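You operate a simulated robot arm through the tools that you are given. There is no shell and no other tool.

You run a simulated robot arm. Do the job below in one go: nothing can be reset, and whatever is moved stays where it is left.

TASK
Land the table, shut off the air and bleed the line to 0.
Fine: in that order; wait for the LAND lamp; turn the black panel knob to 0 as well.

The check looks at the end state, three seconds after you hand in, the way a careful person would. Anything else that was tipped, shoved, dropped, spilled or broken makes it a failure.

THE ROBOT
A 7-joint arm with a fingered hand, fixed in place. Base frame: the origin is at the foot of the arm, x ahead of it, y to its left, z up. Lengths are in m, angles in degrees, forces in N, time in s.
With the tool pointing down near the work surface it reaches from about 0.34 to 0.7 m from the base axis. Its first joint turns from -69.0 to 172.0 degrees. Payload 3.2 kg.
Tool frame: the origin (TCP) lies between the finger pads and is the grasp point; the fingertips stand 0.026 m ahead of it; z points along the fingers, y is the line along which they close. The gripper opens to 0.088 m. The gripper's body begins 0.03 m behind the TCP. The gripper is a hand of 5 fingers: y runs from the thumb to the fingers, the wrist lies at [-0.016, -0.108, -0.172] in the tool frame, and closing takes about 1.5 s.
Orientation is that of the tool frame in the base frame, as [roll, pitch, yaw] about the fixed x, y, z axes, in that order (R = Rz(yaw) Ry(pitch) Rx(roll)). With the fingers straight down and the wrist toward the robot, the tool's x, y and z point along [0, 1, 0], [1, 0, 0] and [0, 0, -1] of the base frame.

THE INTERFACE
- The arm moves only by the tool arm_command. Its argument "moves" is one flat list of numbers, 6 for each row, row after row: the shift along the tool's x, y, z in units of 40 mm (1.0 is 40 mm), then the turn, a rotation vector about the tool's x, y, z in units of 6 degrees (1.0 is 6 degrees). In form: [dx, dy, dz, wx, wy, wz, dx, dy, dz, wx, wy, wz, ...]. A call has 1 to 20 rows; each row shifts and turns the commanded pose from where the row before left it, along the tool's axes as they then stand. "hand" is the finger opening in m, from 0 to 0.088, set as the call begins (left out, the last holds). A call with a number of a shift or a turn outside -1 to 1 is refused whole. A row lasts 0.2 s, in which the tool goes at most 0.05 m and 8.6 degrees; a call with a longer step from one row to the next is refused whole, and so is a gripper value outside its range. A pose out of reach is approached as far as the arm can. The call stops where the force on the tool passes 40 N (or 10 N more than at its start, if that is more) or the arm is blocked; 0.2 s more then pass. Each finger travels about 0.072 m/s and halts on what it meets, pressing with about 21 N; the grip force reading is that of the motor and also rises with nothing between the fingers. The clock runs only during rows and for 0.2 s after the last one: add rows that do not move to give the fingers time. The reply holds the time, the measured pose of the TCP, the force on the tool along the base axes, the opening and the grip force, in the units named above and with some noise, with the torque about the TCP (base axes, N m) and any sound that the robot's microphone picked up.
- Cameras (640 x 400 px; columns grow to the right, rows downward): "scene" is fixed at [0.2215, -0.6501, 1.4904]; the picture's right is [0.90, -0.43, 0.00], its down [-0.25, -0.53, -0.81] and it looks along [0.35, 0.73, -0.58] (base axes); focal length 320 px, centre (320, 200). "wrist" rides on the gripper at [0.067, -0.097, -0.117] in the tool frame; the picture's right is [-0.71, 0.33, -0.62], its down [-0.65, -0.65, 0.39] and it looks along [-0.28, 0.68, 0.68] (tool axes); focal length 234 px, centre (320, 200). There is no depth. A picture from a camera that has moved, and an enlarged one, comes with that camera's place and axes in the base frame and with its lens.
- grab_frame(camera): a new picture of that camera. No time passes.
- raise_lower(by): slides the trunk up (or, below 0, down) by that many m; the arm rides with it, the base frame stays. It gives what a move gives, with no picture.
- move_fingers(index, middle, ring, little, thumb_bend, thumb_turn): sets how far each is bent, from 0 (flat) to 1 (curled in); at 0.3 the hand is open as for a grip, at 0.7 the pads meet at the TCP. One left out holds its place. A second passes; each finger stops where it meets its share of the squeeze, and holds until it gets a number again. A gripper value or a shape takes the hand back. It gives what a move gives, with no picture; readings hold the bend of each and the force on index, middle, ring, little, thumb and palm. thumb_turn goes from beside the hand (0) to across from the fingers (1), as for a grip.
- set_grasp(shape): the hand has 5 fingers and takes this shape, open, in about a second: jaw (thumb against the fingers, like two jaws); tri (thumb and two fingers); tip (a fingertip pinch); poke (one finger out to press); point (the index stretched); flat (the hand flat); cup (the hand cupped); fist (a fist). The gripper value then closes the fingers along that shape, each until it touches; the sizes above hold for jaw. It gives what a move gives, with no picture.
- enlarge(camera, box): a new picture of the part [left, top, right, bottom] of that camera's present view, enlarged. No time passes.
- finish_job(): hands the job in; it is judged then, once.

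Nothing tells you positions but the pictures and the camera data. Unless the task says otherwise, let go and move clear before handing in.

The tools are called after ">>>" by a JSON object that holds its "op" and its "data". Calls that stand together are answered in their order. arm_command: Moves the arm, as the interface text tells. Its arguments: {"type":"object","properties":{"moves":{"type":"array","items":{"type":"number"}},"hand":{"type":"number"}},"required":["moves"]} The other tools are called the same way: raise_lower (by) slides the trunk up or down; set_grasp (shape) gives the hand a shape; move_fingers (index, middle, ring, little, thumb_bend, thumb_turn) moves the fingers one by one; grab_frame (camera) takes a picture; enlarge (camera, box) takes an enlarged picture of a part of a camera's view; finish_job () hands the job in.

At the start:

```text
clock: 0.0
eef_pos: [0.5426, 0.0259, 1.0953]
orientation: [-180.0, 0.0, 90.1]
contact_force: [0.6, 0.0, 0.5]
ft_torque: [0.0, -0.03, -0.02]
opening: 0.0876
grasp_force: 0.0
shape: jaw
bend: [0.3, 0.3, 0.3, 0.3, 0.3, 0.97]
finger forces: [0.0, 0.1, 0.0, 0.0, 0.0, 0.1]
trunk travel left (down, up): [-0.675, 0.165]
```

scene: 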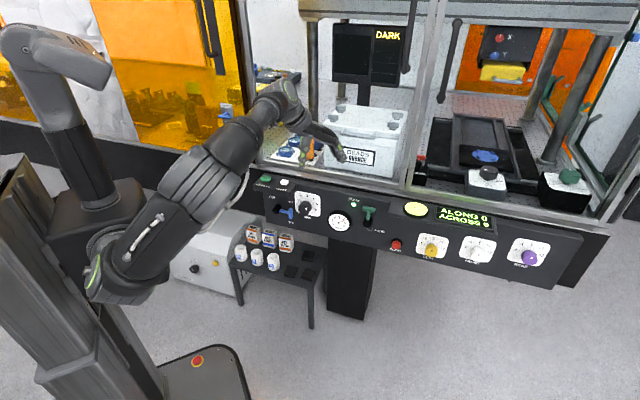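
wrist: 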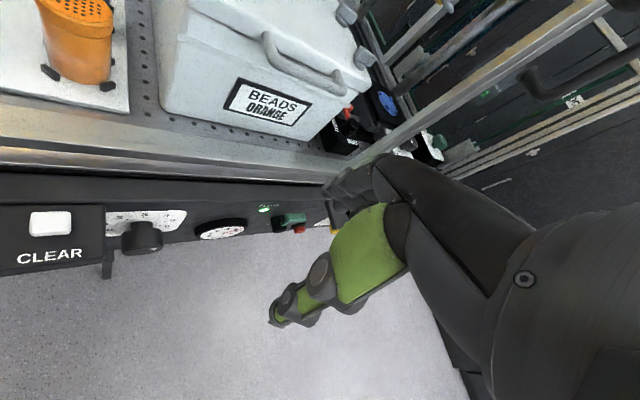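

I see a panel along the front of an optical table with levers, knobs, and a gauge. I'll enlarge the views to read the labels before moving.

>>> {"op": "enlarge", "data": {"camera": "scene", "box": [240, 160, 400, 260]}}

>>> {"op": "enlarge", "data": {"camera": "scene", "box": [370, 180, 570, 305]}}

>>> {"op": "enlarge", "data": {"camera": "wrist", "box": [0, 180, 360, 300]}}

>>> {"op": "enlarge", "data": {"camera": "scene", "box": [160, 200, 340, 330]}}

```text
4.00 times, centred on (320, 210) of scene
camera zoom: at [0.2215, -0.6501, 1.4904], right [0.9, -0.43, 0.0], down [-0.25, -0.53, -0.81], along [0.35, 0.73, -0.58], focal length 1281 px, centre (320, 160)
```

zoom: 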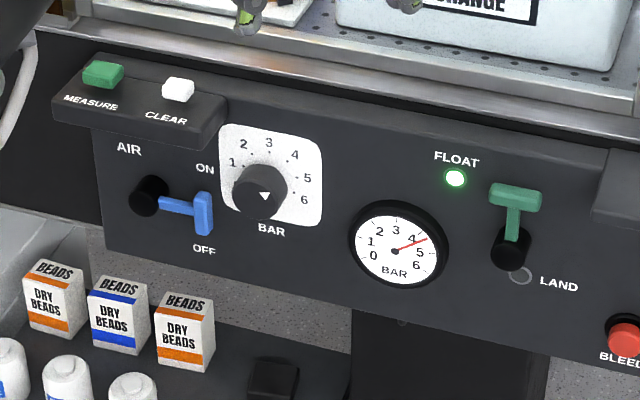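

```text
3.20 times, centred on (470, 242) of scene
camera zoom: at [0.2215, -0.6501, 1.4904], right [0.9, -0.43, 0.0], down [-0.25, -0.53, -0.81], along [0.35, 0.73, -0.58], focal length 1025 px, centre (-160, 64)
```

zoom: 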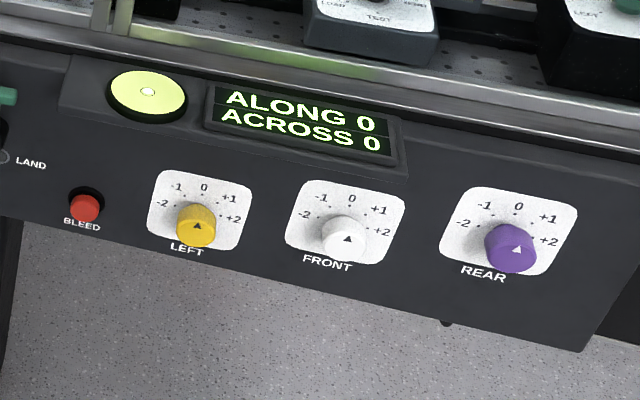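

```text
1.78 times, centred on (180, 240) of wrist
camera zoom: at [0.4439, 0.0928, 1.2134], right [0.33, -0.71, 0.62], down [-0.65, -0.65, -0.39], along [0.68, -0.28, -0.68], focal length 416 px, centre (569, 129)
```

zoom: 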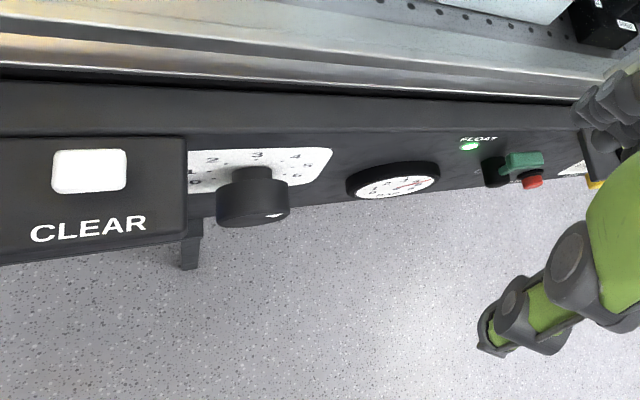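

```text
3.08 times, centred on (250, 265) of scene
camera zoom: at [0.2215, -0.6501, 1.4904], right [0.9, -0.43, 0.0], down [-0.25, -0.53, -0.81], along [0.35, 0.73, -0.58], focal length 986 px, centre (535, 0)
```

zoom: 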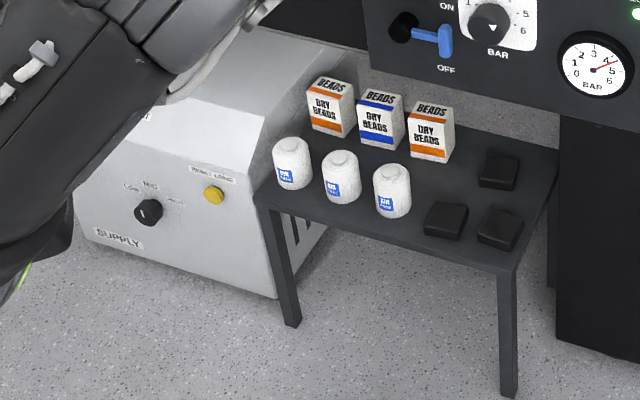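

The panel appears to face the robot at an angle: the green FLOAT/LAND lever, blue AIR lever, black BAR knob and red BLEED button are all on it. I'll zoom in further on each to learn its present setting.

>>> {"op": "enlarge", "data": {"camera": "scene", "box": [265, 185, 325, 225]}}

>>> {"op": "enlarge", "data": {"camera": "scene", "box": [325, 195, 405, 250]}}

>>> {"op": "enlarge", "data": {"camera": "wrist", "box": [100, 180, 240, 270]}}

>>> {"op": "enlarge", "data": {"camera": "wrist", "box": [240, 190, 350, 260]}}

>>> {"op": "enlarge", "data": {"camera": "scene", "box": [240, 0, 640, 250]}}

```text
10.00 times, centred on (295, 205) of scene
camera zoom: at [0.2215, -0.6501, 1.4904], right [0.9, -0.43, 0.0], down [-0.25, -0.53, -0.81], along [0.35, 0.73, -0.58], focal length 3203 px, centre (570, 150)
```

zoom: 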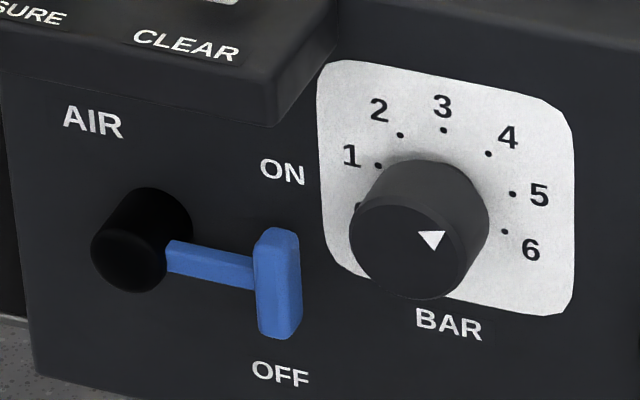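

```text
7.27 times, centred on (365, 222) of scene
camera zoom: at [0.2215, -0.6501, 1.4904], right [0.9, -0.43, 0.0], down [-0.25, -0.53, -0.81], along [0.35, 0.73, -0.58], focal length 2330 px, centre (-7, 36)
```

zoom: 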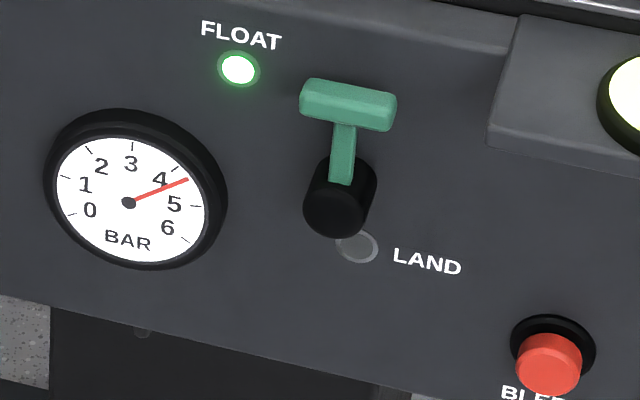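

```text
4.44 times, centred on (170, 225) of wrist
camera zoom: at [0.4439, 0.0928, 1.2134], right [0.33, -0.71, 0.62], down [-0.65, -0.65, -0.39], along [0.68, -0.28, -0.68], focal length 1041 px, centre (987, 89)
```

zoom: 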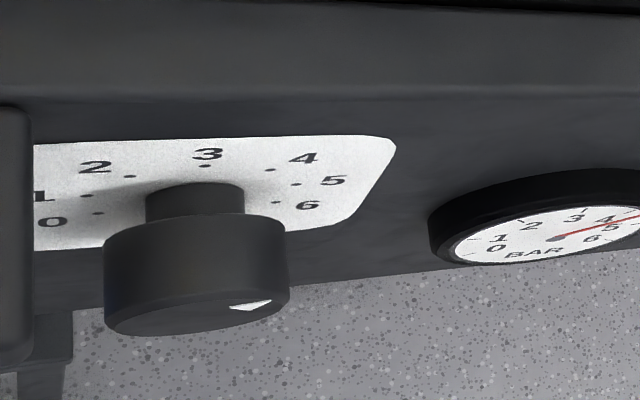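

```text
5.71 times, centred on (295, 225) of wrist
camera zoom: at [0.4439, 0.0928, 1.2134], right [0.33, -0.71, 0.62], down [-0.65, -0.65, -0.39], along [0.68, -0.28, -0.68], focal length 1338 px, centre (463, 57)
```

zoom: 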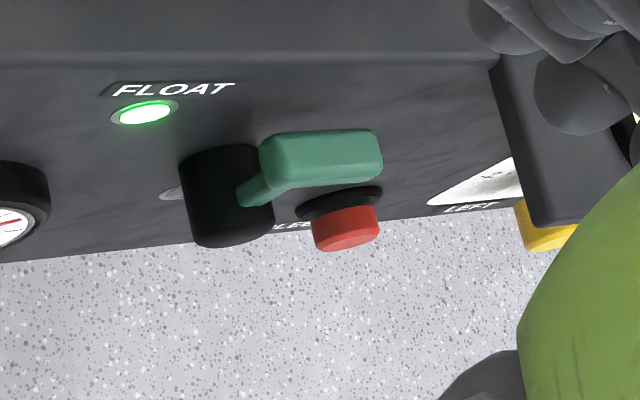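

```text
1.60 times, centred on (440, 125) of scene
camera zoom: at [0.2215, -0.6501, 1.4904], right [0.9, -0.43, 0.0], down [-0.25, -0.53, -0.81], along [0.35, 0.73, -0.58], focal length 512 px, centre (128, 320)
```

zoom: 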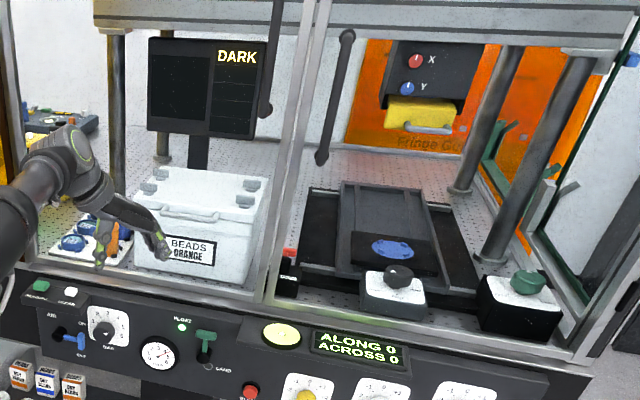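

The BLUE lever points panel-right and the GREEN one points up (FLOAT lamp lit); the gauge reads about 4.3 bar and the knob pointer sits near 5. I'll back the hand away from the table to get a better view of the panel before touching anything.

>>> {"op": "arm_command", "data": {"moves": [0, -1, 0, 0, 0, 0, 0, -1, 0, 0, 0, 0, 0, -1, 0, 0, 0, 0, 0, -1, 0, 0, 0, 0, 0, 0, 0, 0, 0, 0]}}

>>> {"op": "grab_frame", "data": {"camera": "wrist"}}

>>> {"op": "grab_frame", "data": {"camera": "scene"}}

```text
clock: 1.2
eef_pos: [0.3823, 0.0256, 1.094]
orientation: [-179.9, 0.1, 90.1]
contact_force: [0.6, 0.2, -0.5]
ft_torque: [0.02, 0.0, -0.03]
opening: 0.0877
grasp_force: 0.1
shape: jaw
bend: [0.3, 0.3, 0.3, 0.3, 0.3, 0.97]
finger forces: [0.0, 0.0, 0.0, 0.1, 0.0, 0.0]
trunk travel left (down, up): [-0.675, 0.165]
```

```text
taken
camera wrist: at [0.2838, 0.0922, 1.2122], right [0.33, -0.71, 0.62], down [-0.65, -0.65, -0.39], along [0.68, -0.28, -0.68], focal length 234 px, centre (320, 200)
```

wrist: 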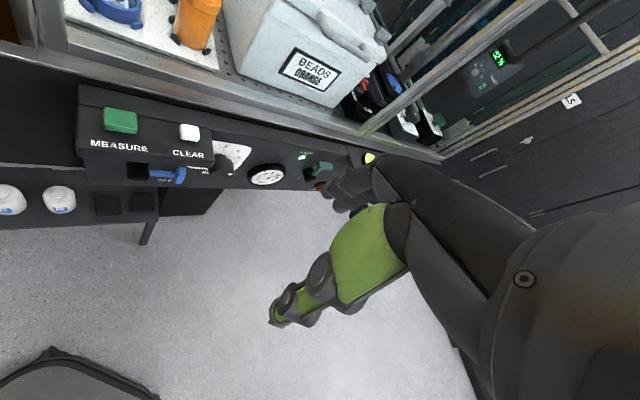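

```text
taken
```

scene: 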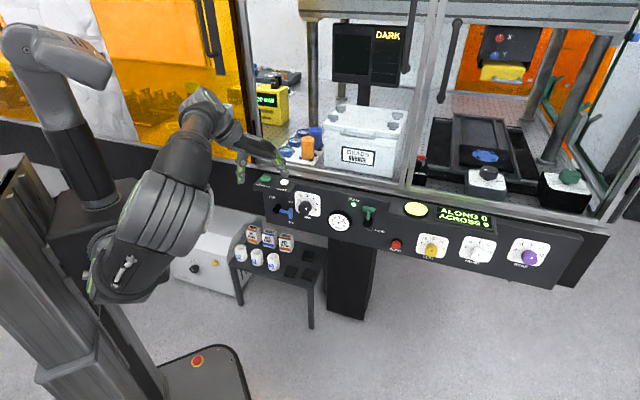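

The hand is clear now. I'll enlarge the wrist view to measure the features from here.

>>> {"op": "enlarge", "data": {"camera": "wrist", "box": [60, 70, 220, 220]}}

>>> {"op": "enlarge", "data": {"camera": "wrist", "box": [200, 120, 400, 220]}}

```text
2.67 times, centred on (140, 145) of wrist
camera zoom: at [0.2838, 0.0922, 1.2122], right [0.33, -0.71, 0.62], down [-0.65, -0.65, -0.39], along [0.68, -0.28, -0.68], focal length 624 px, centre (800, 347)
```

zoom: 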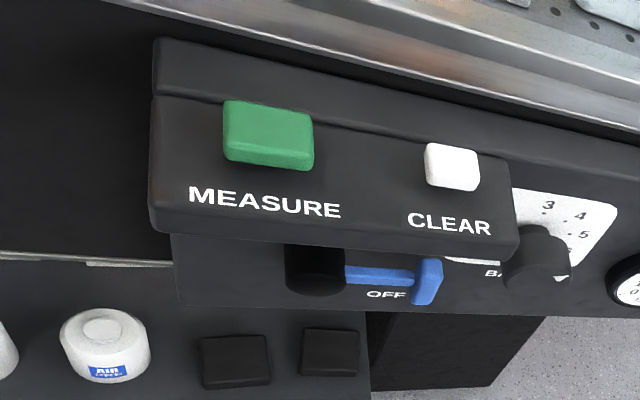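

```text
3.20 times, centred on (300, 170) of wrist
camera zoom: at [0.2838, 0.0922, 1.2122], right [0.33, -0.71, 0.62], down [-0.65, -0.65, -0.39], along [0.68, -0.28, -0.68], focal length 749 px, centre (384, 296)
```

zoom: 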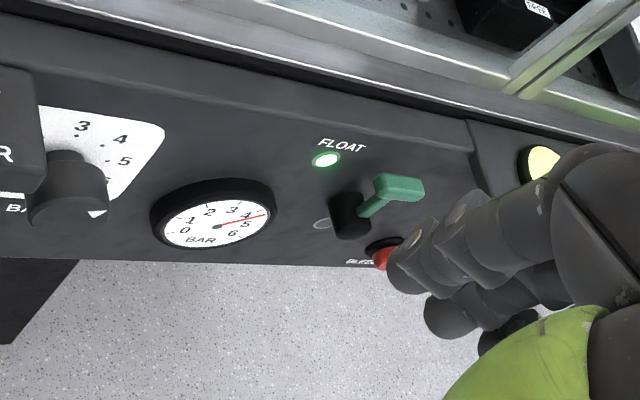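

By triangulating the pictures, I find the panel is a vertical plane about x + y ≈ 0.709, so it faces the robot at 45°. Both levers should turn 90° clockwise (green from up to right, blue from right to down). I'll try the poke shape in free space to see where the finger sits.

>>> {"op": "set_grasp", "data": {"shape": "poke"}}

>>> {"op": "grab_frame", "data": {"camera": "wrist"}}

>>> {"op": "enlarge", "data": {"camera": "scene", "box": [160, 80, 320, 200]}}

```text
clock: 2.1
eef_pos: [0.3824, 0.026, 1.0948]
orientation: [-179.9, 0.1, 90.1]
contact_force: [-1.2, 0.0, 0.1]
ft_torque: [0.01, 0.01, -0.02]
opening: 0.0
grasp_force: 0.0
shape: poke
bend: [0.7, 0.7, 0.99, 0.99, 0.0, 1.0]
finger forces: [0.0, 0.0, 0.1, 0.1, 0.0, 0.1]
trunk travel left (down, up): [-0.675, 0.165]
```

```text
taken
camera wrist: at [0.2834, 0.0923, 1.2123], right [0.33, -0.71, 0.62], down [-0.65, -0.65, -0.39], along [0.68, -0.28, -0.68], focal length 234 px, centre (320, 200)
```

wrist: 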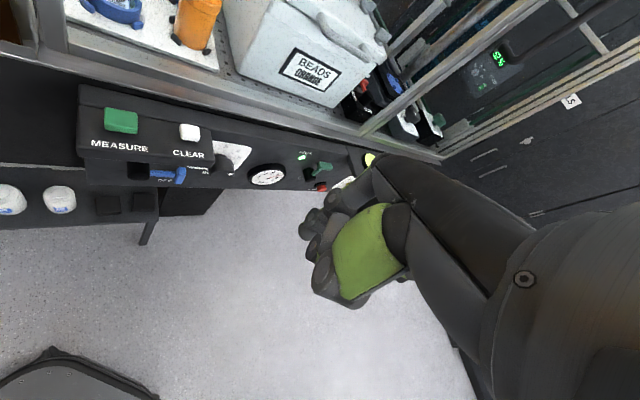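

```text
3.33 times, centred on (240, 140) of scene
camera zoom: at [0.2215, -0.6501, 1.4904], right [0.9, -0.43, 0.0], down [-0.25, -0.53, -0.81], along [0.35, 0.73, -0.58], focal length 1068 px, centre (587, 400)
```

zoom: 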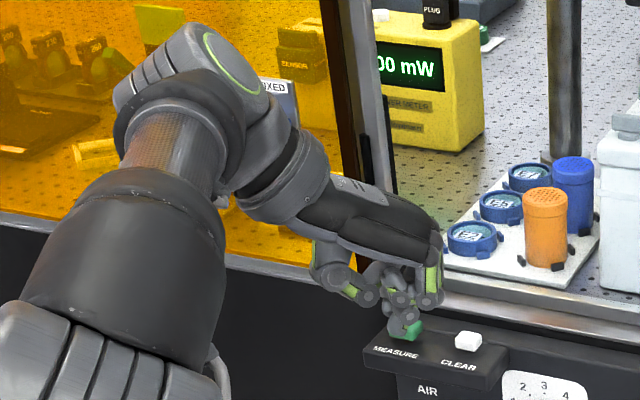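

Poke keeps index and middle at the grasp point with the others tucked. Let me look at the "point" shape too for comparison.

>>> {"op": "set_grasp", "data": {"shape": "point"}}

>>> {"op": "enlarge", "data": {"camera": "wrist", "box": [240, 100, 480, 320]}}

>>> {"op": "enlarge", "data": {"camera": "scene", "box": [200, 100, 320, 200]}}

```text
clock: 3.0
eef_pos: [0.3829, 0.0256, 1.0943]
orientation: [-180.0, 0.0, 90.1]
contact_force: [0.4, 0.7, 1.2]
ft_torque: [0.0, 0.0, 0.02]
opening: 0.0
grasp_force: 0.2
shape: point
bend: [0.2, 1.0, 1.0, 1.0, 0.99, 0.86]
finger forces: [0.1, 0.0, 0.0, 0.0, 0.0, 0.0]
trunk travel left (down, up): [-0.675, 0.165]
```

```text
1.82 times, centred on (360, 210) of wrist
camera zoom: at [0.2833, 0.0923, 1.2124], right [0.33, -0.71, 0.62], down [-0.65, -0.65, -0.39], along [0.68, -0.28, -0.68], focal length 426 px, centre (247, 182)
```

zoom: 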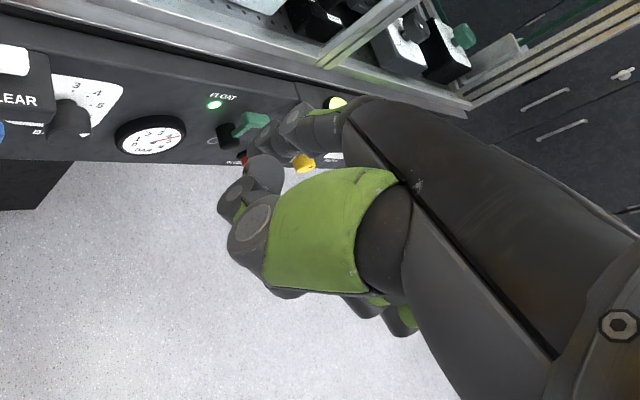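

```text
4.00 times, centred on (260, 150) of scene
camera zoom: at [0.2215, -0.6501, 1.4904], right [0.9, -0.43, 0.0], down [-0.25, -0.53, -0.81], along [0.35, 0.73, -0.58], focal length 1281 px, centre (560, 400)
```

zoom: 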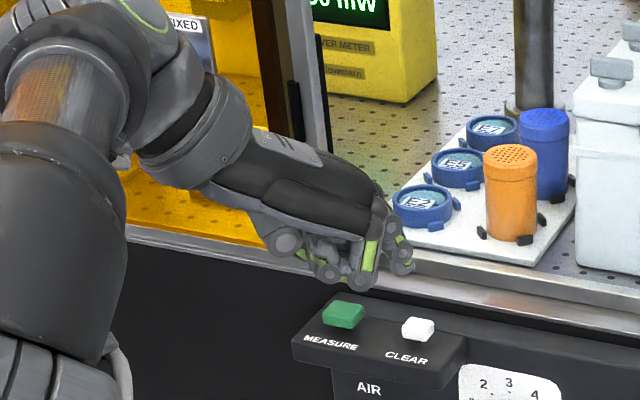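

Point leaves only the index out. I'll try a custom single-finger shape (index partly bent, the rest curled) to see the fingertip position against the known TCP.

>>> {"op": "move_fingers", "data": {"index": 0.6, "middle": 1, "ring": 1, "little": 1, "thumb_bend": 1, "thumb_turn": 0.86}}

>>> {"op": "enlarge", "data": {"camera": "wrist", "box": [240, 100, 480, 320]}}

>>> {"op": "enlarge", "data": {"camera": "scene", "box": [220, 120, 300, 190]}}

```text
clock: 4.0
eef_pos: [0.3818, 0.0259, 1.0947]
orientation: [-180.0, 0.0, 90.1]
contact_force: [0.1, -0.2, 0.5]
ft_torque: [-0.01, -0.01, 0.01]
opening: 0.015
grasp_force: 0.1
shape: fingers
bend: [0.35, 1.0, 1.0, 1.0, 0.98, 0.87]
finger forces: [0.0, 0.0, 0.0, 0.0, 0.1, 0.0]
trunk travel left (down, up): [-0.675, 0.165]
```

```text
1.82 times, centred on (360, 210) of wrist
camera zoom: at [0.2833, 0.0922, 1.2124], right [0.33, -0.71, 0.62], down [-0.65, -0.65, -0.39], along [0.68, -0.28, -0.68], focal length 426 px, centre (247, 182)
```

zoom: 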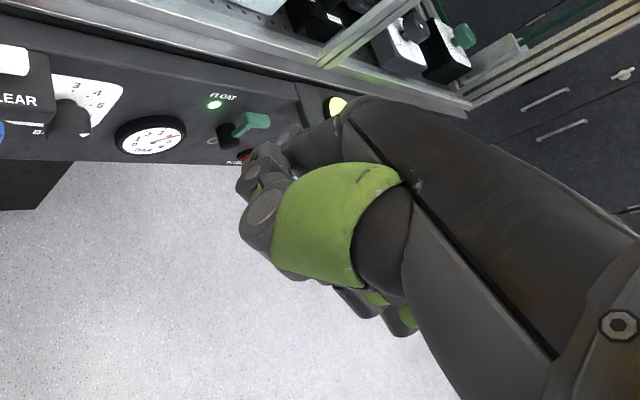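

```text
5.71 times, centred on (260, 155) of scene
camera zoom: at [0.2215, -0.6501, 1.4904], right [0.9, -0.43, 0.0], down [-0.25, -0.53, -0.81], along [0.35, 0.73, -0.58], focal length 1830 px, centre (663, 457)
```

zoom: 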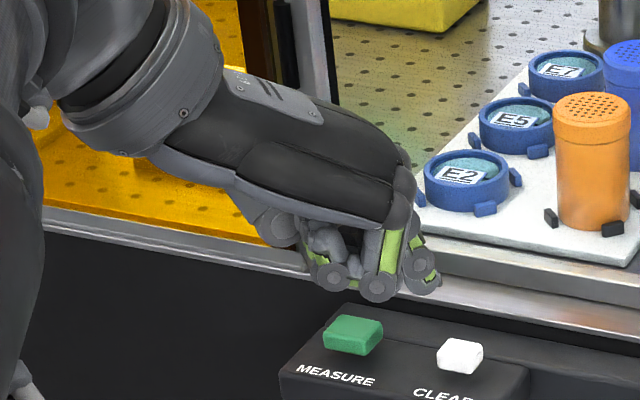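

The index was blocked by the thumb at 0.35. I'll swing the thumb aside and retry to see whether a clean single straight finger is available.

>>> {"op": "move_fingers", "data": {"index": 0.2, "thumb_bend": 0, "thumb_turn": 0}}

>>> {"op": "move_fingers", "data": {"index": 0.6}}

>>> {"op": "enlarge", "data": {"camera": "wrist", "box": [240, 100, 480, 320]}}

>>> {"op": "enlarge", "data": {"camera": "scene", "box": [220, 120, 300, 190]}}

```text
clock: 5.0
eef_pos: [0.3824, 0.0261, 1.0945]
orientation: [180.0, 0.0, 90.1]
contact_force: [0.4, 0.6, 0.3]
ft_torque: [0.02, 0.01, 0.01]
opening: 0.127
grasp_force: 0.0
shape: fingers
bend: [0.2, 1.0, 1.0, 1.0, 0.01, 0.0]
finger forces: [0.1, 0.0, 0.0, 0.1, 0.0, 0.0]
trunk travel left (down, up): [-0.675, 0.165]
```

```text
clock: 6.0
eef_pos: [0.3819, 0.026, 1.0943]
orientation: [180.0, 0.0, 90.1]
contact_force: [-0.3, 0.3, 0.3]
ft_torque: [0.02, 0.02, -0.03]
opening: 0.1094
grasp_force: 0.1
shape: fingers
bend: [0.6, 1.0, 1.0, 1.0, 0.01, 0.0]
finger forces: [0.0, 0.1, 0.1, 0.0, 0.1, 0.1]
trunk travel left (down, up): [-0.675, 0.165]
```

```text
1.82 times, centred on (360, 210) of wrist
camera zoom: at [0.2833, 0.0922, 1.2124], right [0.33, -0.71, 0.62], down [-0.65, -0.65, -0.39], along [0.68, -0.28, -0.68], focal length 426 px, centre (247, 182)
```

zoom: 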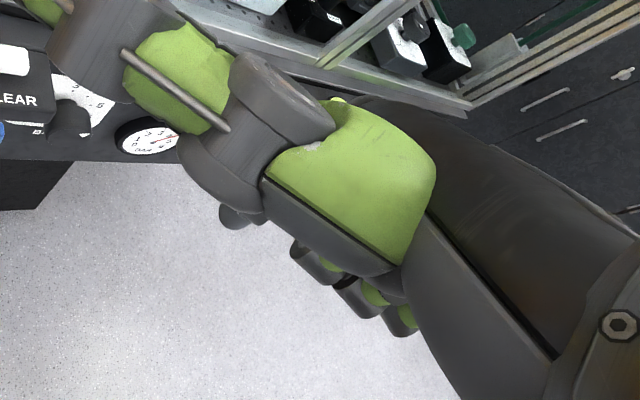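

```text
5.71 times, centred on (260, 155) of scene
camera zoom: at [0.2215, -0.6501, 1.4904], right [0.9, -0.43, 0.0], down [-0.25, -0.53, -0.81], along [0.35, 0.73, -0.58], focal length 1830 px, centre (663, 457)
```

zoom: 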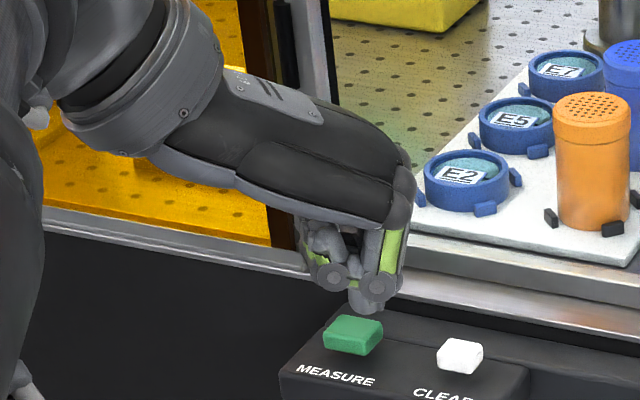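

The thumb and index are on the tool's +x side, and in "point" the index tip stands roughly 60 mm along +y, 13 mm along +z of the TCP. I'll go back to "point" and yaw the hand 45° so it faces the panel squarely.

>>> {"op": "set_grasp", "data": {"shape": "point"}}

>>> {"op": "arm_command", "data": {"moves": [0, 0, 0, 0, 0, -0.9375, 0, 0, 0, 0, 0, -0.9375, 0, 0, 0, 0, 0, -0.9375, 0, 0, 0, 0, 0, -0.9375, 0, 0, 0, 0, 0, -0.9375, 0, 0, 0, 0, 0, -0.9375, 0, 0, 0, 0, 0, -0.9375, 0, 0, 0, 0, 0, -0.9375, 0, 0, 0, 0, 0, 0]}}

>>> {"op": "grab_frame", "data": {"camera": "wrist"}}

>>> {"op": "grab_frame", "data": {"camera": "scene"}}

```text
clock: 6.9
eef_pos: [0.3822, 0.0262, 1.0938]
orientation: [180.0, 0.0, 90.1]
contact_force: [-0.1, 0.4, 0.4]
ft_torque: [0.03, 0.0, 0.0]
opening: 0.0838
grasp_force: 0.1
shape: point
bend: [0.2, 1.0, 1.0, 1.0, 0.99, 0.86]
finger forces: [0.0, 0.0, 0.0, 0.0, 0.0, 0.0]
trunk travel left (down, up): [-0.675, 0.165]
```

```text
clock: 8.9
eef_pos: [0.3826, 0.0262, 1.0941]
orientation: [180.0, 0.0, 135.0]
contact_force: [0.3, 0.7, -0.5]
ft_torque: [0.01, 0.0, -0.02]
opening: 0.0838
grasp_force: 0.0
shape: point
bend: [0.2, 1.0, 1.0, 1.0, 0.99, 0.86]
finger forces: [0.0, 0.1, 0.1, 0.0, 0.0, 0.0]
trunk travel left (down, up): [-0.675, 0.165]
```

```text
taken
camera wrist: at [0.2653, 0.0043, 1.2134], right [0.74, -0.27, 0.62], down [0.0, -0.92, -0.39], along [0.68, 0.29, -0.68], focal length 234 px, centre (320, 200)
```

wrist: 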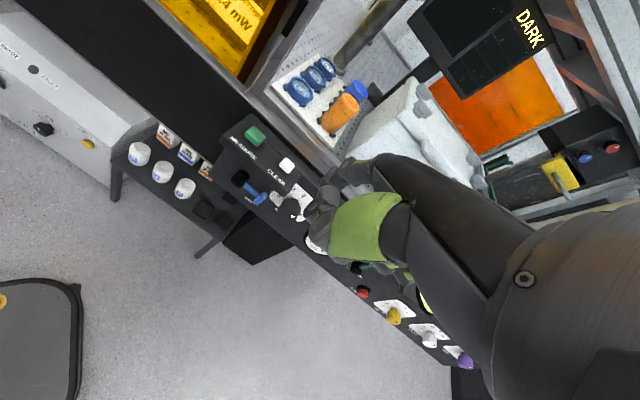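

```text
taken
```

scene: 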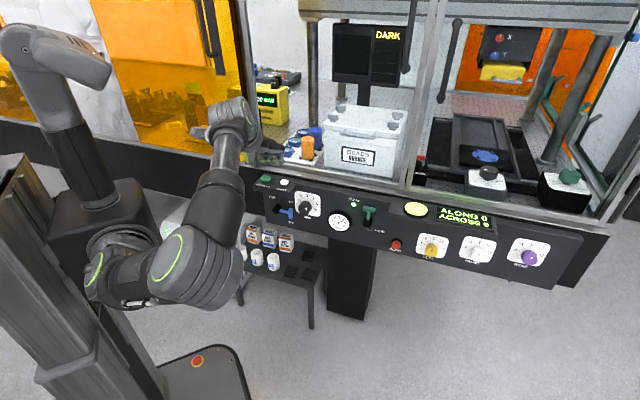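

The hand turned cleanly and faces the panel. Next I slide to the right along the panel and pitch the hand up so the index points level into the panel, still well clear of it.

>>> {"op": "arm_command", "data": {"moves": [-0.85, 0, 0, 0, 0, 0, -0.85, 0, 0, 0, 0, 0, -0.85, 0, 0, 0, 0, 0, -0.85, 0, 0, 0, 0, 0, 0, 0, 0, -1, 0, 0, 0, 0, 0, -1, 0, 0, 0, 0, 0, -1, 0, 0, 0, 0, 0, -1, 0, 0, 0, 0, 0, -1, 0, 0, 0, 0, 0, -1, 0, 0, 0, 0, 0, -1, 0, 0, 0, 0, 0, -1, 0, 0, 0, 0, 0, 0, 0, 0]}}

>>> {"op": "grab_frame", "data": {"camera": "wrist"}}

>>> {"op": "grab_frame", "data": {"camera": "scene"}}

```text
clock: 11.7
eef_pos: [0.4684, -0.0534, 1.0956]
orientation: [132.0, -0.1, 134.7]
contact_force: [0.0, -0.1, 0.4]
ft_torque: [-0.02, 0.0, -0.01]
opening: 0.0001
grasp_force: 0.1
shape: point
bend: [0.2, 1.0, 1.0, 1.0, 0.99, 0.86]
finger forces: [0.0, 0.1, 0.0, 0.1, 0.0, 0.1]
out of reach, approached as far as the arm can: row 4, 10, 12
trunk travel left (down, up): [-0.675, 0.165]
```

```text
taken
camera wrist: at [0.3123, -0.1133, 1.1028], right [0.33, -0.67, 0.66], down [0.35, -0.56, -0.75], along [0.88, 0.48, 0.05], focal length 234 px, centre (320, 200)
```

wrist: 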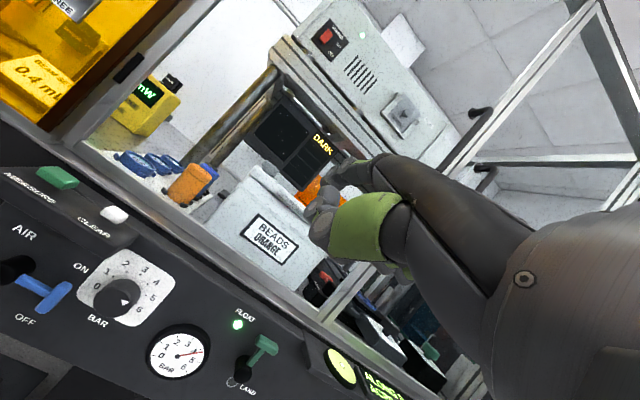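

```text
taken
```

scene: 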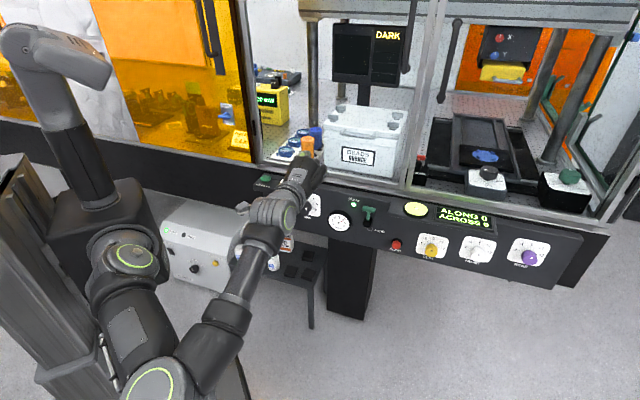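

The index now points level at the panel from well in front of it. I'll lower the trunk to bring the hand to the panel's height.

>>> {"op": "raise_lower", "data": {"by": -0.15}}

>>> {"op": "grab_frame", "data": {"camera": "wrist"}}

>>> {"op": "grab_frame", "data": {"camera": "scene"}}

```text
clock: 13.4
eef_pos: [0.4678, -0.053, 0.9446]
orientation: [132.0, 0.0, 134.7]
contact_force: [-0.2, -0.9, 0.1]
ft_torque: [-0.02, 0.02, -0.02]
opening: 0.0
grasp_force: 0.0
shape: point
bend: [0.2, 1.0, 1.0, 1.0, 0.99, 0.86]
finger forces: [0.1, 0.0, 0.1, 0.1, 0.1, 0.0]
trunk travel left (down, up): [-0.525, 0.315]
```

```text
taken
camera wrist: at [0.3122, -0.1134, 0.9532], right [0.33, -0.67, 0.66], down [0.35, -0.57, -0.75], along [0.88, 0.48, 0.05], focal length 234 px, centre (320, 200)
```

wrist: 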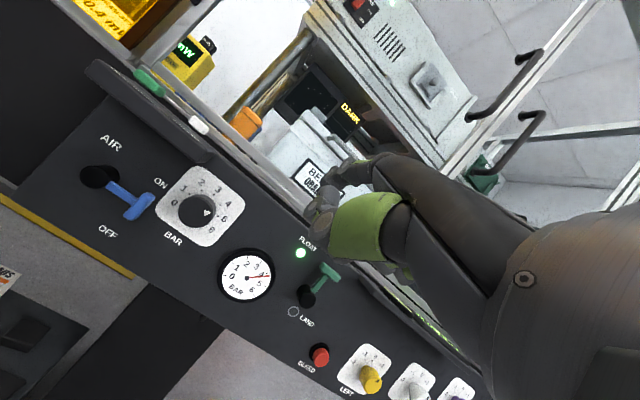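

```text
taken
```

scene: 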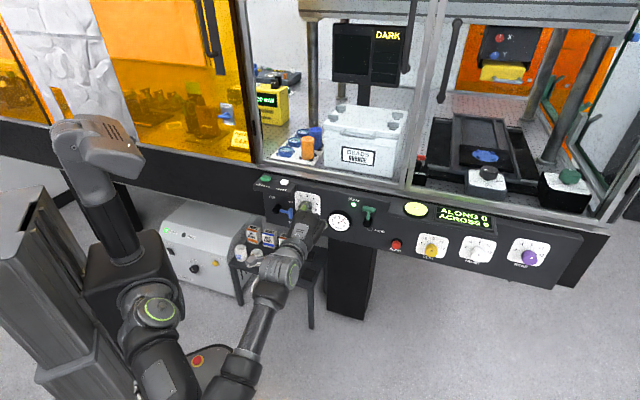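

This is an excellent frontal view of the panel. I'll enlarge it to pin down the hub, lever, knob and button positions accurately.

>>> {"op": "enlarge", "data": {"camera": "wrist", "box": [60, 90, 260, 280]}}

>>> {"op": "enlarge", "data": {"camera": "wrist", "box": [210, 220, 410, 400]}}

>>> {"op": "enlarge", "data": {"camera": "wrist", "box": [270, 130, 430, 310]}}

```text
2.11 times, centred on (160, 185) of wrist
camera zoom: at [0.3122, -0.1134, 0.9532], right [0.33, -0.67, 0.66], down [0.35, -0.57, -0.75], along [0.88, 0.48, 0.05], focal length 493 px, centre (657, 232)
```

zoom: 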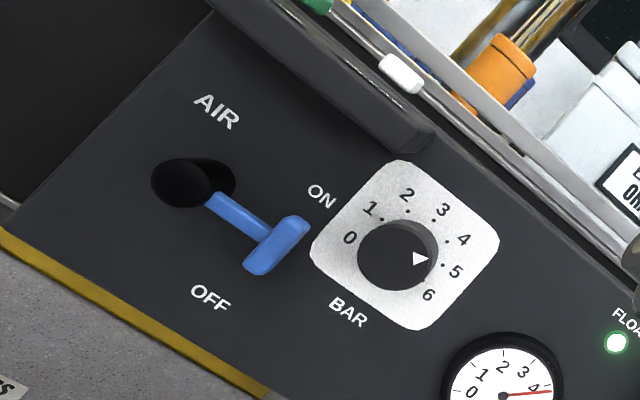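

```text
2.22 times, centred on (310, 310) of wrist
camera zoom: at [0.3122, -0.1134, 0.9532], right [0.33, -0.67, 0.66], down [0.35, -0.57, -0.75], along [0.88, 0.48, 0.05], focal length 520 px, centre (342, -44)
```

zoom: 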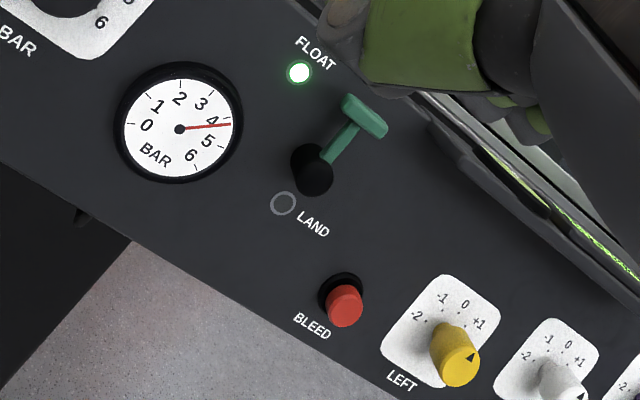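

```text
2.22 times, centred on (350, 220) of wrist
camera zoom: at [0.3122, -0.1134, 0.9532], right [0.33, -0.67, 0.66], down [0.35, -0.57, -0.75], along [0.88, 0.48, 0.05], focal length 520 px, centre (253, 156)
```

zoom: 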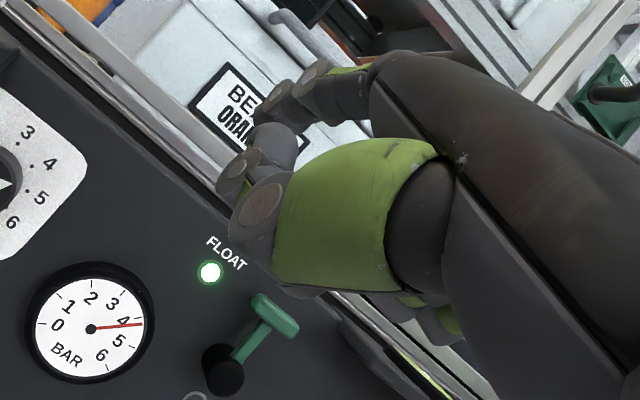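

The panel plane is at about 0.503 m along (0.707, 0.707), and hub/lever/knob/button positions agree between cameras. Let me enlarge the hand in the scene view to calibrate the index tip position.

>>> {"op": "enlarge", "data": {"camera": "scene", "box": [260, 190, 340, 290]}}

>>> {"op": "enlarge", "data": {"camera": "wrist", "box": [300, 140, 400, 220]}}

```text
4.00 times, centred on (300, 240) of scene
camera zoom: at [0.2215, -0.6501, 1.4904], right [0.9, -0.43, 0.0], down [-0.25, -0.53, -0.81], along [0.35, 0.73, -0.58], focal length 1281 px, centre (400, 40)
```

zoom: 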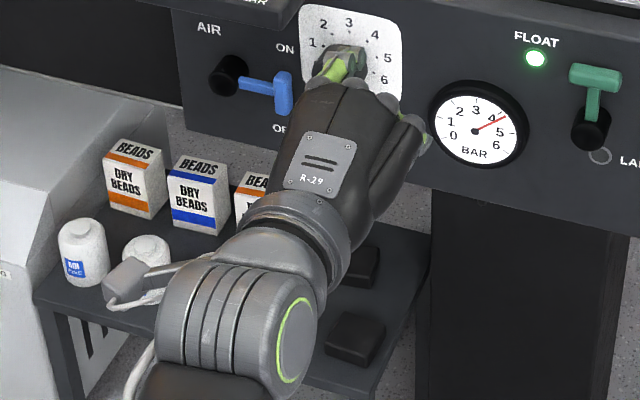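

```text
5.00 times, centred on (350, 180) of wrist
camera zoom: at [0.3122, -0.1134, 0.9532], right [0.33, -0.67, 0.66], down [0.35, -0.57, -0.75], along [0.88, 0.48, 0.05], focal length 1171 px, centre (170, 300)
```

zoom: 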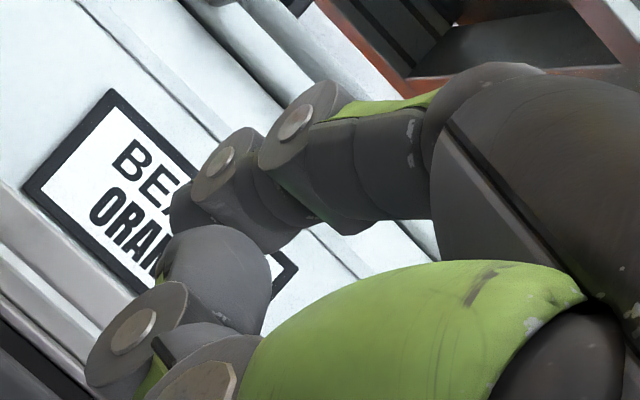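

The index tip is at about t −0.018, inward +0.046, up +0.035 from the TCP. The curled thumb sits just below it, so I'll tuck the thumb aside and straighten the index a bit for more clearance.

>>> {"op": "move_fingers", "data": {"index": 0.1, "thumb_bend": 1, "thumb_turn": 0.3}}

>>> {"op": "grab_frame", "data": {"camera": "wrist"}}

>>> {"op": "enlarge", "data": {"camera": "scene", "box": [260, 190, 340, 290]}}

```text
clock: 14.4
eef_pos: [0.4689, -0.0534, 0.9461]
orientation: [132.0, -0.1, 134.6]
contact_force: [-0.3, 0.0, 0.2]
ft_torque: [0.01, 0.02, 0.0]
opening: 0.0327
grasp_force: 0.0
shape: fingers
bend: [0.1, 1.0, 1.0, 1.0, 1.0, 0.31]
finger forces: [0.0, 0.0, 0.1, 0.0, 0.1, 0.0]
trunk travel left (down, up): [-0.525, 0.315]
```

```text
taken
camera wrist: at [0.3122, -0.1135, 0.9532], right [0.33, -0.67, 0.66], down [0.35, -0.57, -0.75], along [0.88, 0.48, 0.05], focal length 234 px, centre (320, 200)
```

wrist: 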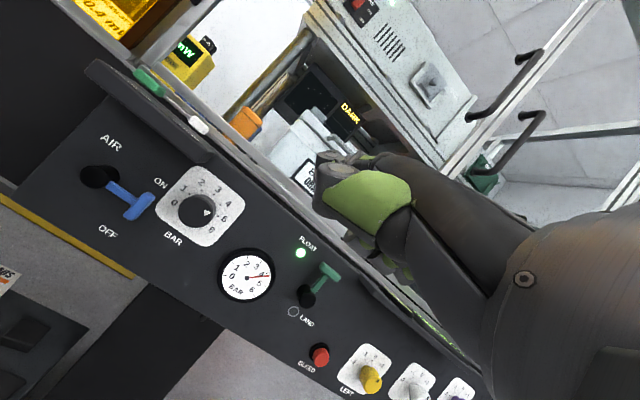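

```text
4.00 times, centred on (300, 240) of scene
camera zoom: at [0.2215, -0.6501, 1.4904], right [0.9, -0.43, 0.0], down [-0.25, -0.53, -0.81], along [0.35, 0.73, -0.58], focal length 1281 px, centre (400, 40)
```

zoom: 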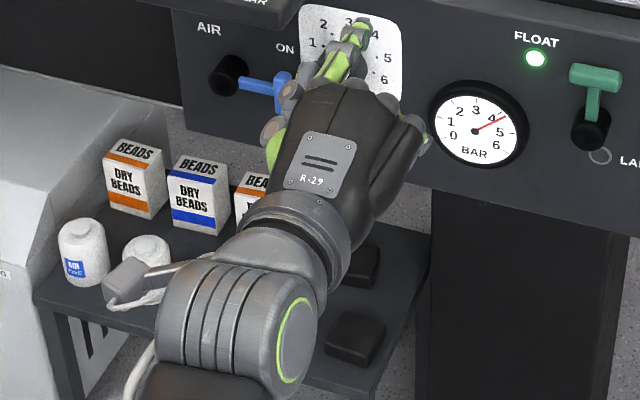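

The straighter index now extends well ahead of everything else, though the thumb hides it from the wrist camera. I'll turn the thumb back across under the hand and compare.

>>> {"op": "move_fingers", "data": {"index": 0.1, "thumb_bend": 1, "thumb_turn": 1}}

>>> {"op": "enlarge", "data": {"camera": "wrist", "box": [280, 120, 420, 260]}}

>>> {"op": "enlarge", "data": {"camera": "scene", "box": [280, 180, 340, 230]}}

```text
clock: 15.4
eef_pos: [0.4687, -0.0542, 0.9458]
orientation: [132.1, -0.1, 134.7]
contact_force: [-0.6, -0.1, -0.5]
ft_torque: [0.03, -0.02, -0.01]
opening: 0.0264
grasp_force: 0.0
shape: fingers
bend: [0.1, 1.0, 1.0, 1.0, 1.0, 1.0]
finger forces: [0.1, 0.1, 0.0, 0.1, 0.0, 0.1]
trunk travel left (down, up): [-0.525, 0.315]
```

```text
2.86 times, centred on (350, 190) of wrist
camera zoom: at [0.3122, -0.1135, 0.9532], right [0.33, -0.67, 0.66], down [0.35, -0.57, -0.75], along [0.88, 0.48, 0.05], focal length 669 px, centre (234, 229)
```

zoom: 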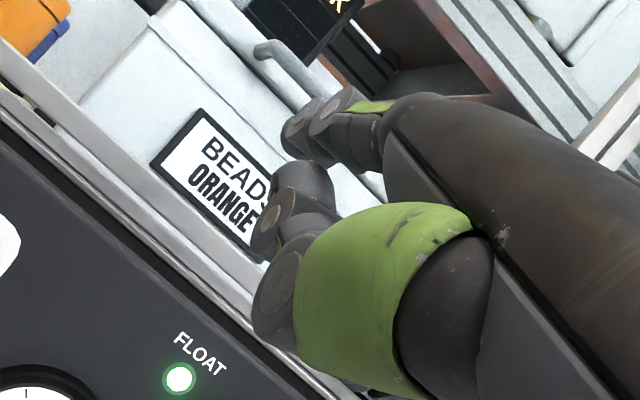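

```text
8.00 times, centred on (310, 205) of scene
camera zoom: at [0.2215, -0.6501, 1.4904], right [0.9, -0.43, 0.0], down [-0.25, -0.53, -0.81], along [0.35, 0.73, -0.58], focal length 2563 px, centre (400, 160)
```

zoom: 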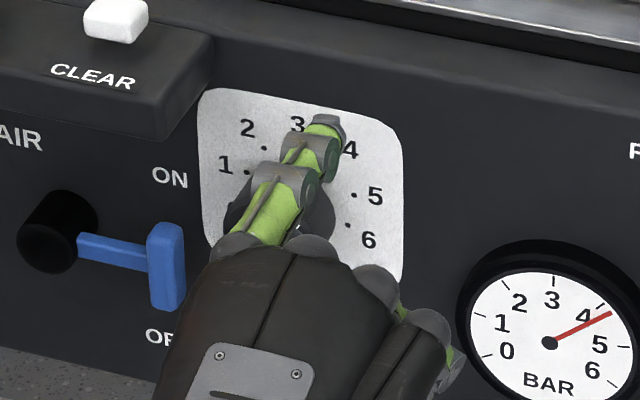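

The single index is clean now, tip about 82 mm along tool +y. I'll pitch the hand back so the finger points level to slightly downward, then line it up in front of the green lever, just left of its stem.

>>> {"op": "arm_command", "data": {"moves": [0, 0, 0, 1, 0, 0, 0, 0, 0, 1, 0, 0, 0, 0, 0, 1, 0, 0, 0, 0, 0, 1, 0, 0, 0, 0, 0, 1, 0, 0, -0.645, 0, 0.56, 0, 0, 0, -0.645, 0, 0.56, 0, 0, 0, -0.645, 0, 0.56, 0, 0, 0, -0.645, 0, 0.56, 0, 0, 0, 0, 0, 0, 0, 0, 0]}}

>>> {"op": "grab_frame", "data": {"camera": "wrist"}}

>>> {"op": "enlarge", "data": {"camera": "scene", "box": [310, 180, 410, 250]}}

```text
clock: 17.6
eef_pos: [0.4795, -0.0615, 0.881]
orientation: [162.0, -0.1, 133.6]
contact_force: [0.1, 0.2, 1.0]
ft_torque: [-0.01, -0.01, 0.0]
opening: 0.0265
grasp_force: 0.0
shape: fingers
bend: [0.1, 1.0, 1.0, 1.0, 1.0, 1.0]
finger forces: [0.0, 0.1, 0.0, 0.0, 0.0, 0.0]
out of reach, approached as far as the arm can: row 6, 7, 8, 9
trunk travel left (down, up): [-0.525, 0.315]
```

```text
taken
camera wrist: at [0.3393, -0.1025, 0.9646], right [0.58, -0.43, 0.69], down [0.08, -0.81, -0.57], along [0.81, 0.39, -0.44], focal length 234 px, centre (320, 200)
```

wrist: 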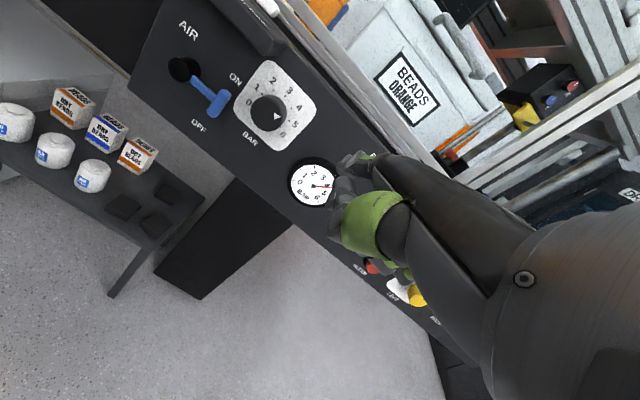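

```text
5.71 times, centred on (360, 215) of scene
camera zoom: at [0.2215, -0.6501, 1.4904], right [0.9, -0.43, 0.0], down [-0.25, -0.53, -0.81], along [0.35, 0.73, -0.58], focal length 1830 px, centre (91, 114)
```

zoom: 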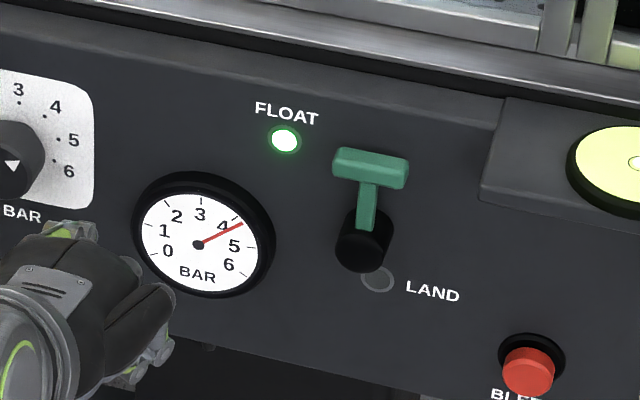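

The arm ran out of wrist yaw moving right with the hand squarely facing the panel. I'll turn the hand 20° clockwise (pointing slightly to the panel's right), which should free the reach.

>>> {"op": "arm_command", "data": {"moves": [0, 0, 0, 0, -0.2575, 0.7925, 0, 0, 0, 0, -0.2575, 0.7925, 0, 0, 0, 0, -0.2575, 0.7925, 0, 0, 0, 0, -0.2575, 0.7925, 0, 0, 0, 0, 0, 0]}}

>>> {"op": "grab_frame", "data": {"camera": "wrist"}}

>>> {"op": "grab_frame", "data": {"camera": "scene"}}

```text
clock: 18.9
eef_pos: [0.4783, -0.0622, 0.881]
orientation: [162.0, -0.2, 114.6]
contact_force: [-0.3, 0.0, 0.1]
ft_torque: [-0.01, -0.01, 0.01]
opening: 0.0266
grasp_force: 0.1
shape: fingers
bend: [0.1, 1.0, 1.0, 1.0, 1.0, 1.0]
finger forces: [0.0, 0.0, 0.0, 0.1, 0.0, 0.0]
trunk travel left (down, up): [-0.525, 0.315]
```

```text
taken
camera wrist: at [0.3331, -0.055, 0.9649], right [0.41, -0.59, 0.69], down [-0.19, -0.8, -0.57], along [0.89, 0.1, -0.44], focal length 234 px, centre (320, 200)
```

wrist: 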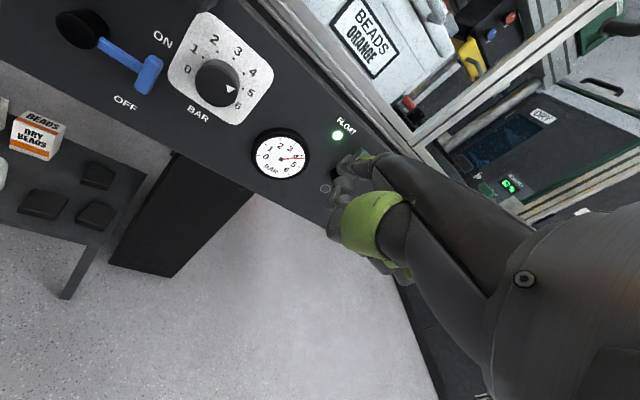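

```text
taken
```

scene: 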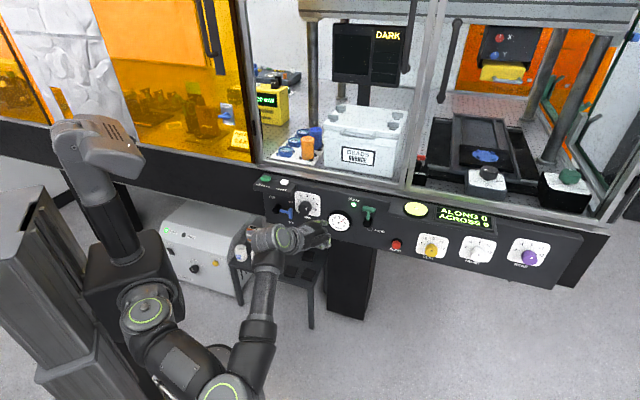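

The hand turned freely. Now I bring the fingertip to a standoff in front of and to the left of the green lever's stem.

>>> {"op": "arm_command", "data": {"moves": [-0.296, 0.442, 0.319, 0, 0, 0, -0.296, 0.442, 0.319, 0, 0, 0, -0.296, 0.442, 0.319, 0, 0, 0, 0, 0, 0, 0, 0, 0]}}

>>> {"op": "enlarge", "data": {"camera": "wrist", "box": [240, 80, 440, 280]}}

>>> {"op": "enlarge", "data": {"camera": "scene", "box": [310, 180, 410, 250]}}

```text
clock: 19.9
eef_pos: [0.5513, -0.0684, 0.8623]
orientation: [162.0, 0.0, 114.6]
contact_force: [-0.2, 0.9, -0.1]
ft_torque: [-0.02, -0.03, 0.01]
opening: 0.0264
grasp_force: 0.1
shape: fingers
bend: [0.1, 1.0, 1.0, 1.0, 1.0, 1.0]
finger forces: [0.0, 0.0, 0.0, 0.0, 0.0, 0.0]
trunk travel left (down, up): [-0.525, 0.315]
```

```text
2.00 times, centred on (340, 180) of wrist
camera zoom: at [0.4046, -0.0612, 0.9454], right [0.41, -0.59, 0.69], down [-0.19, -0.8, -0.57], along [0.89, 0.1, -0.44], focal length 468 px, centre (280, 240)
```

zoom: 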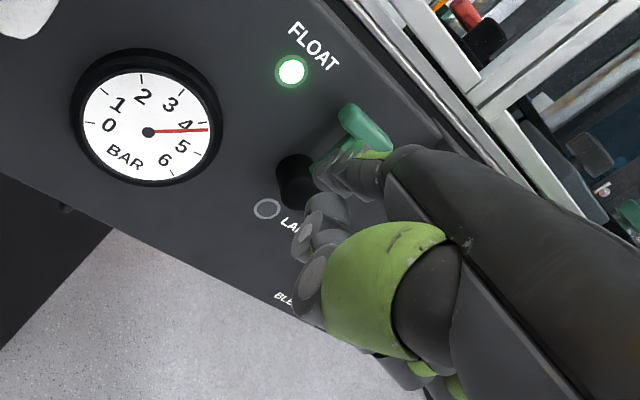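

```text
5.71 times, centred on (360, 215) of scene
camera zoom: at [0.2215, -0.6501, 1.4904], right [0.9, -0.43, 0.0], down [-0.25, -0.53, -0.81], along [0.35, 0.73, -0.58], focal length 1830 px, centre (91, 114)
```

zoom: 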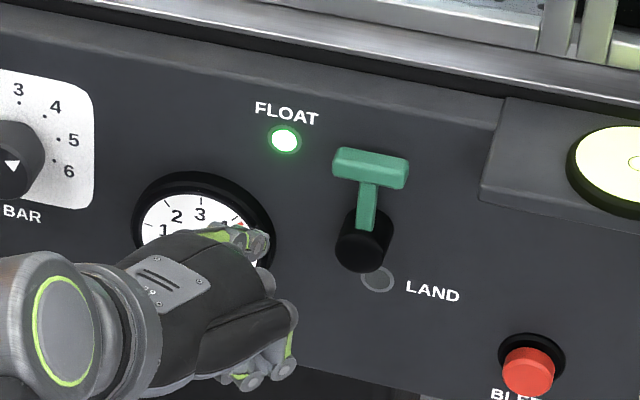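

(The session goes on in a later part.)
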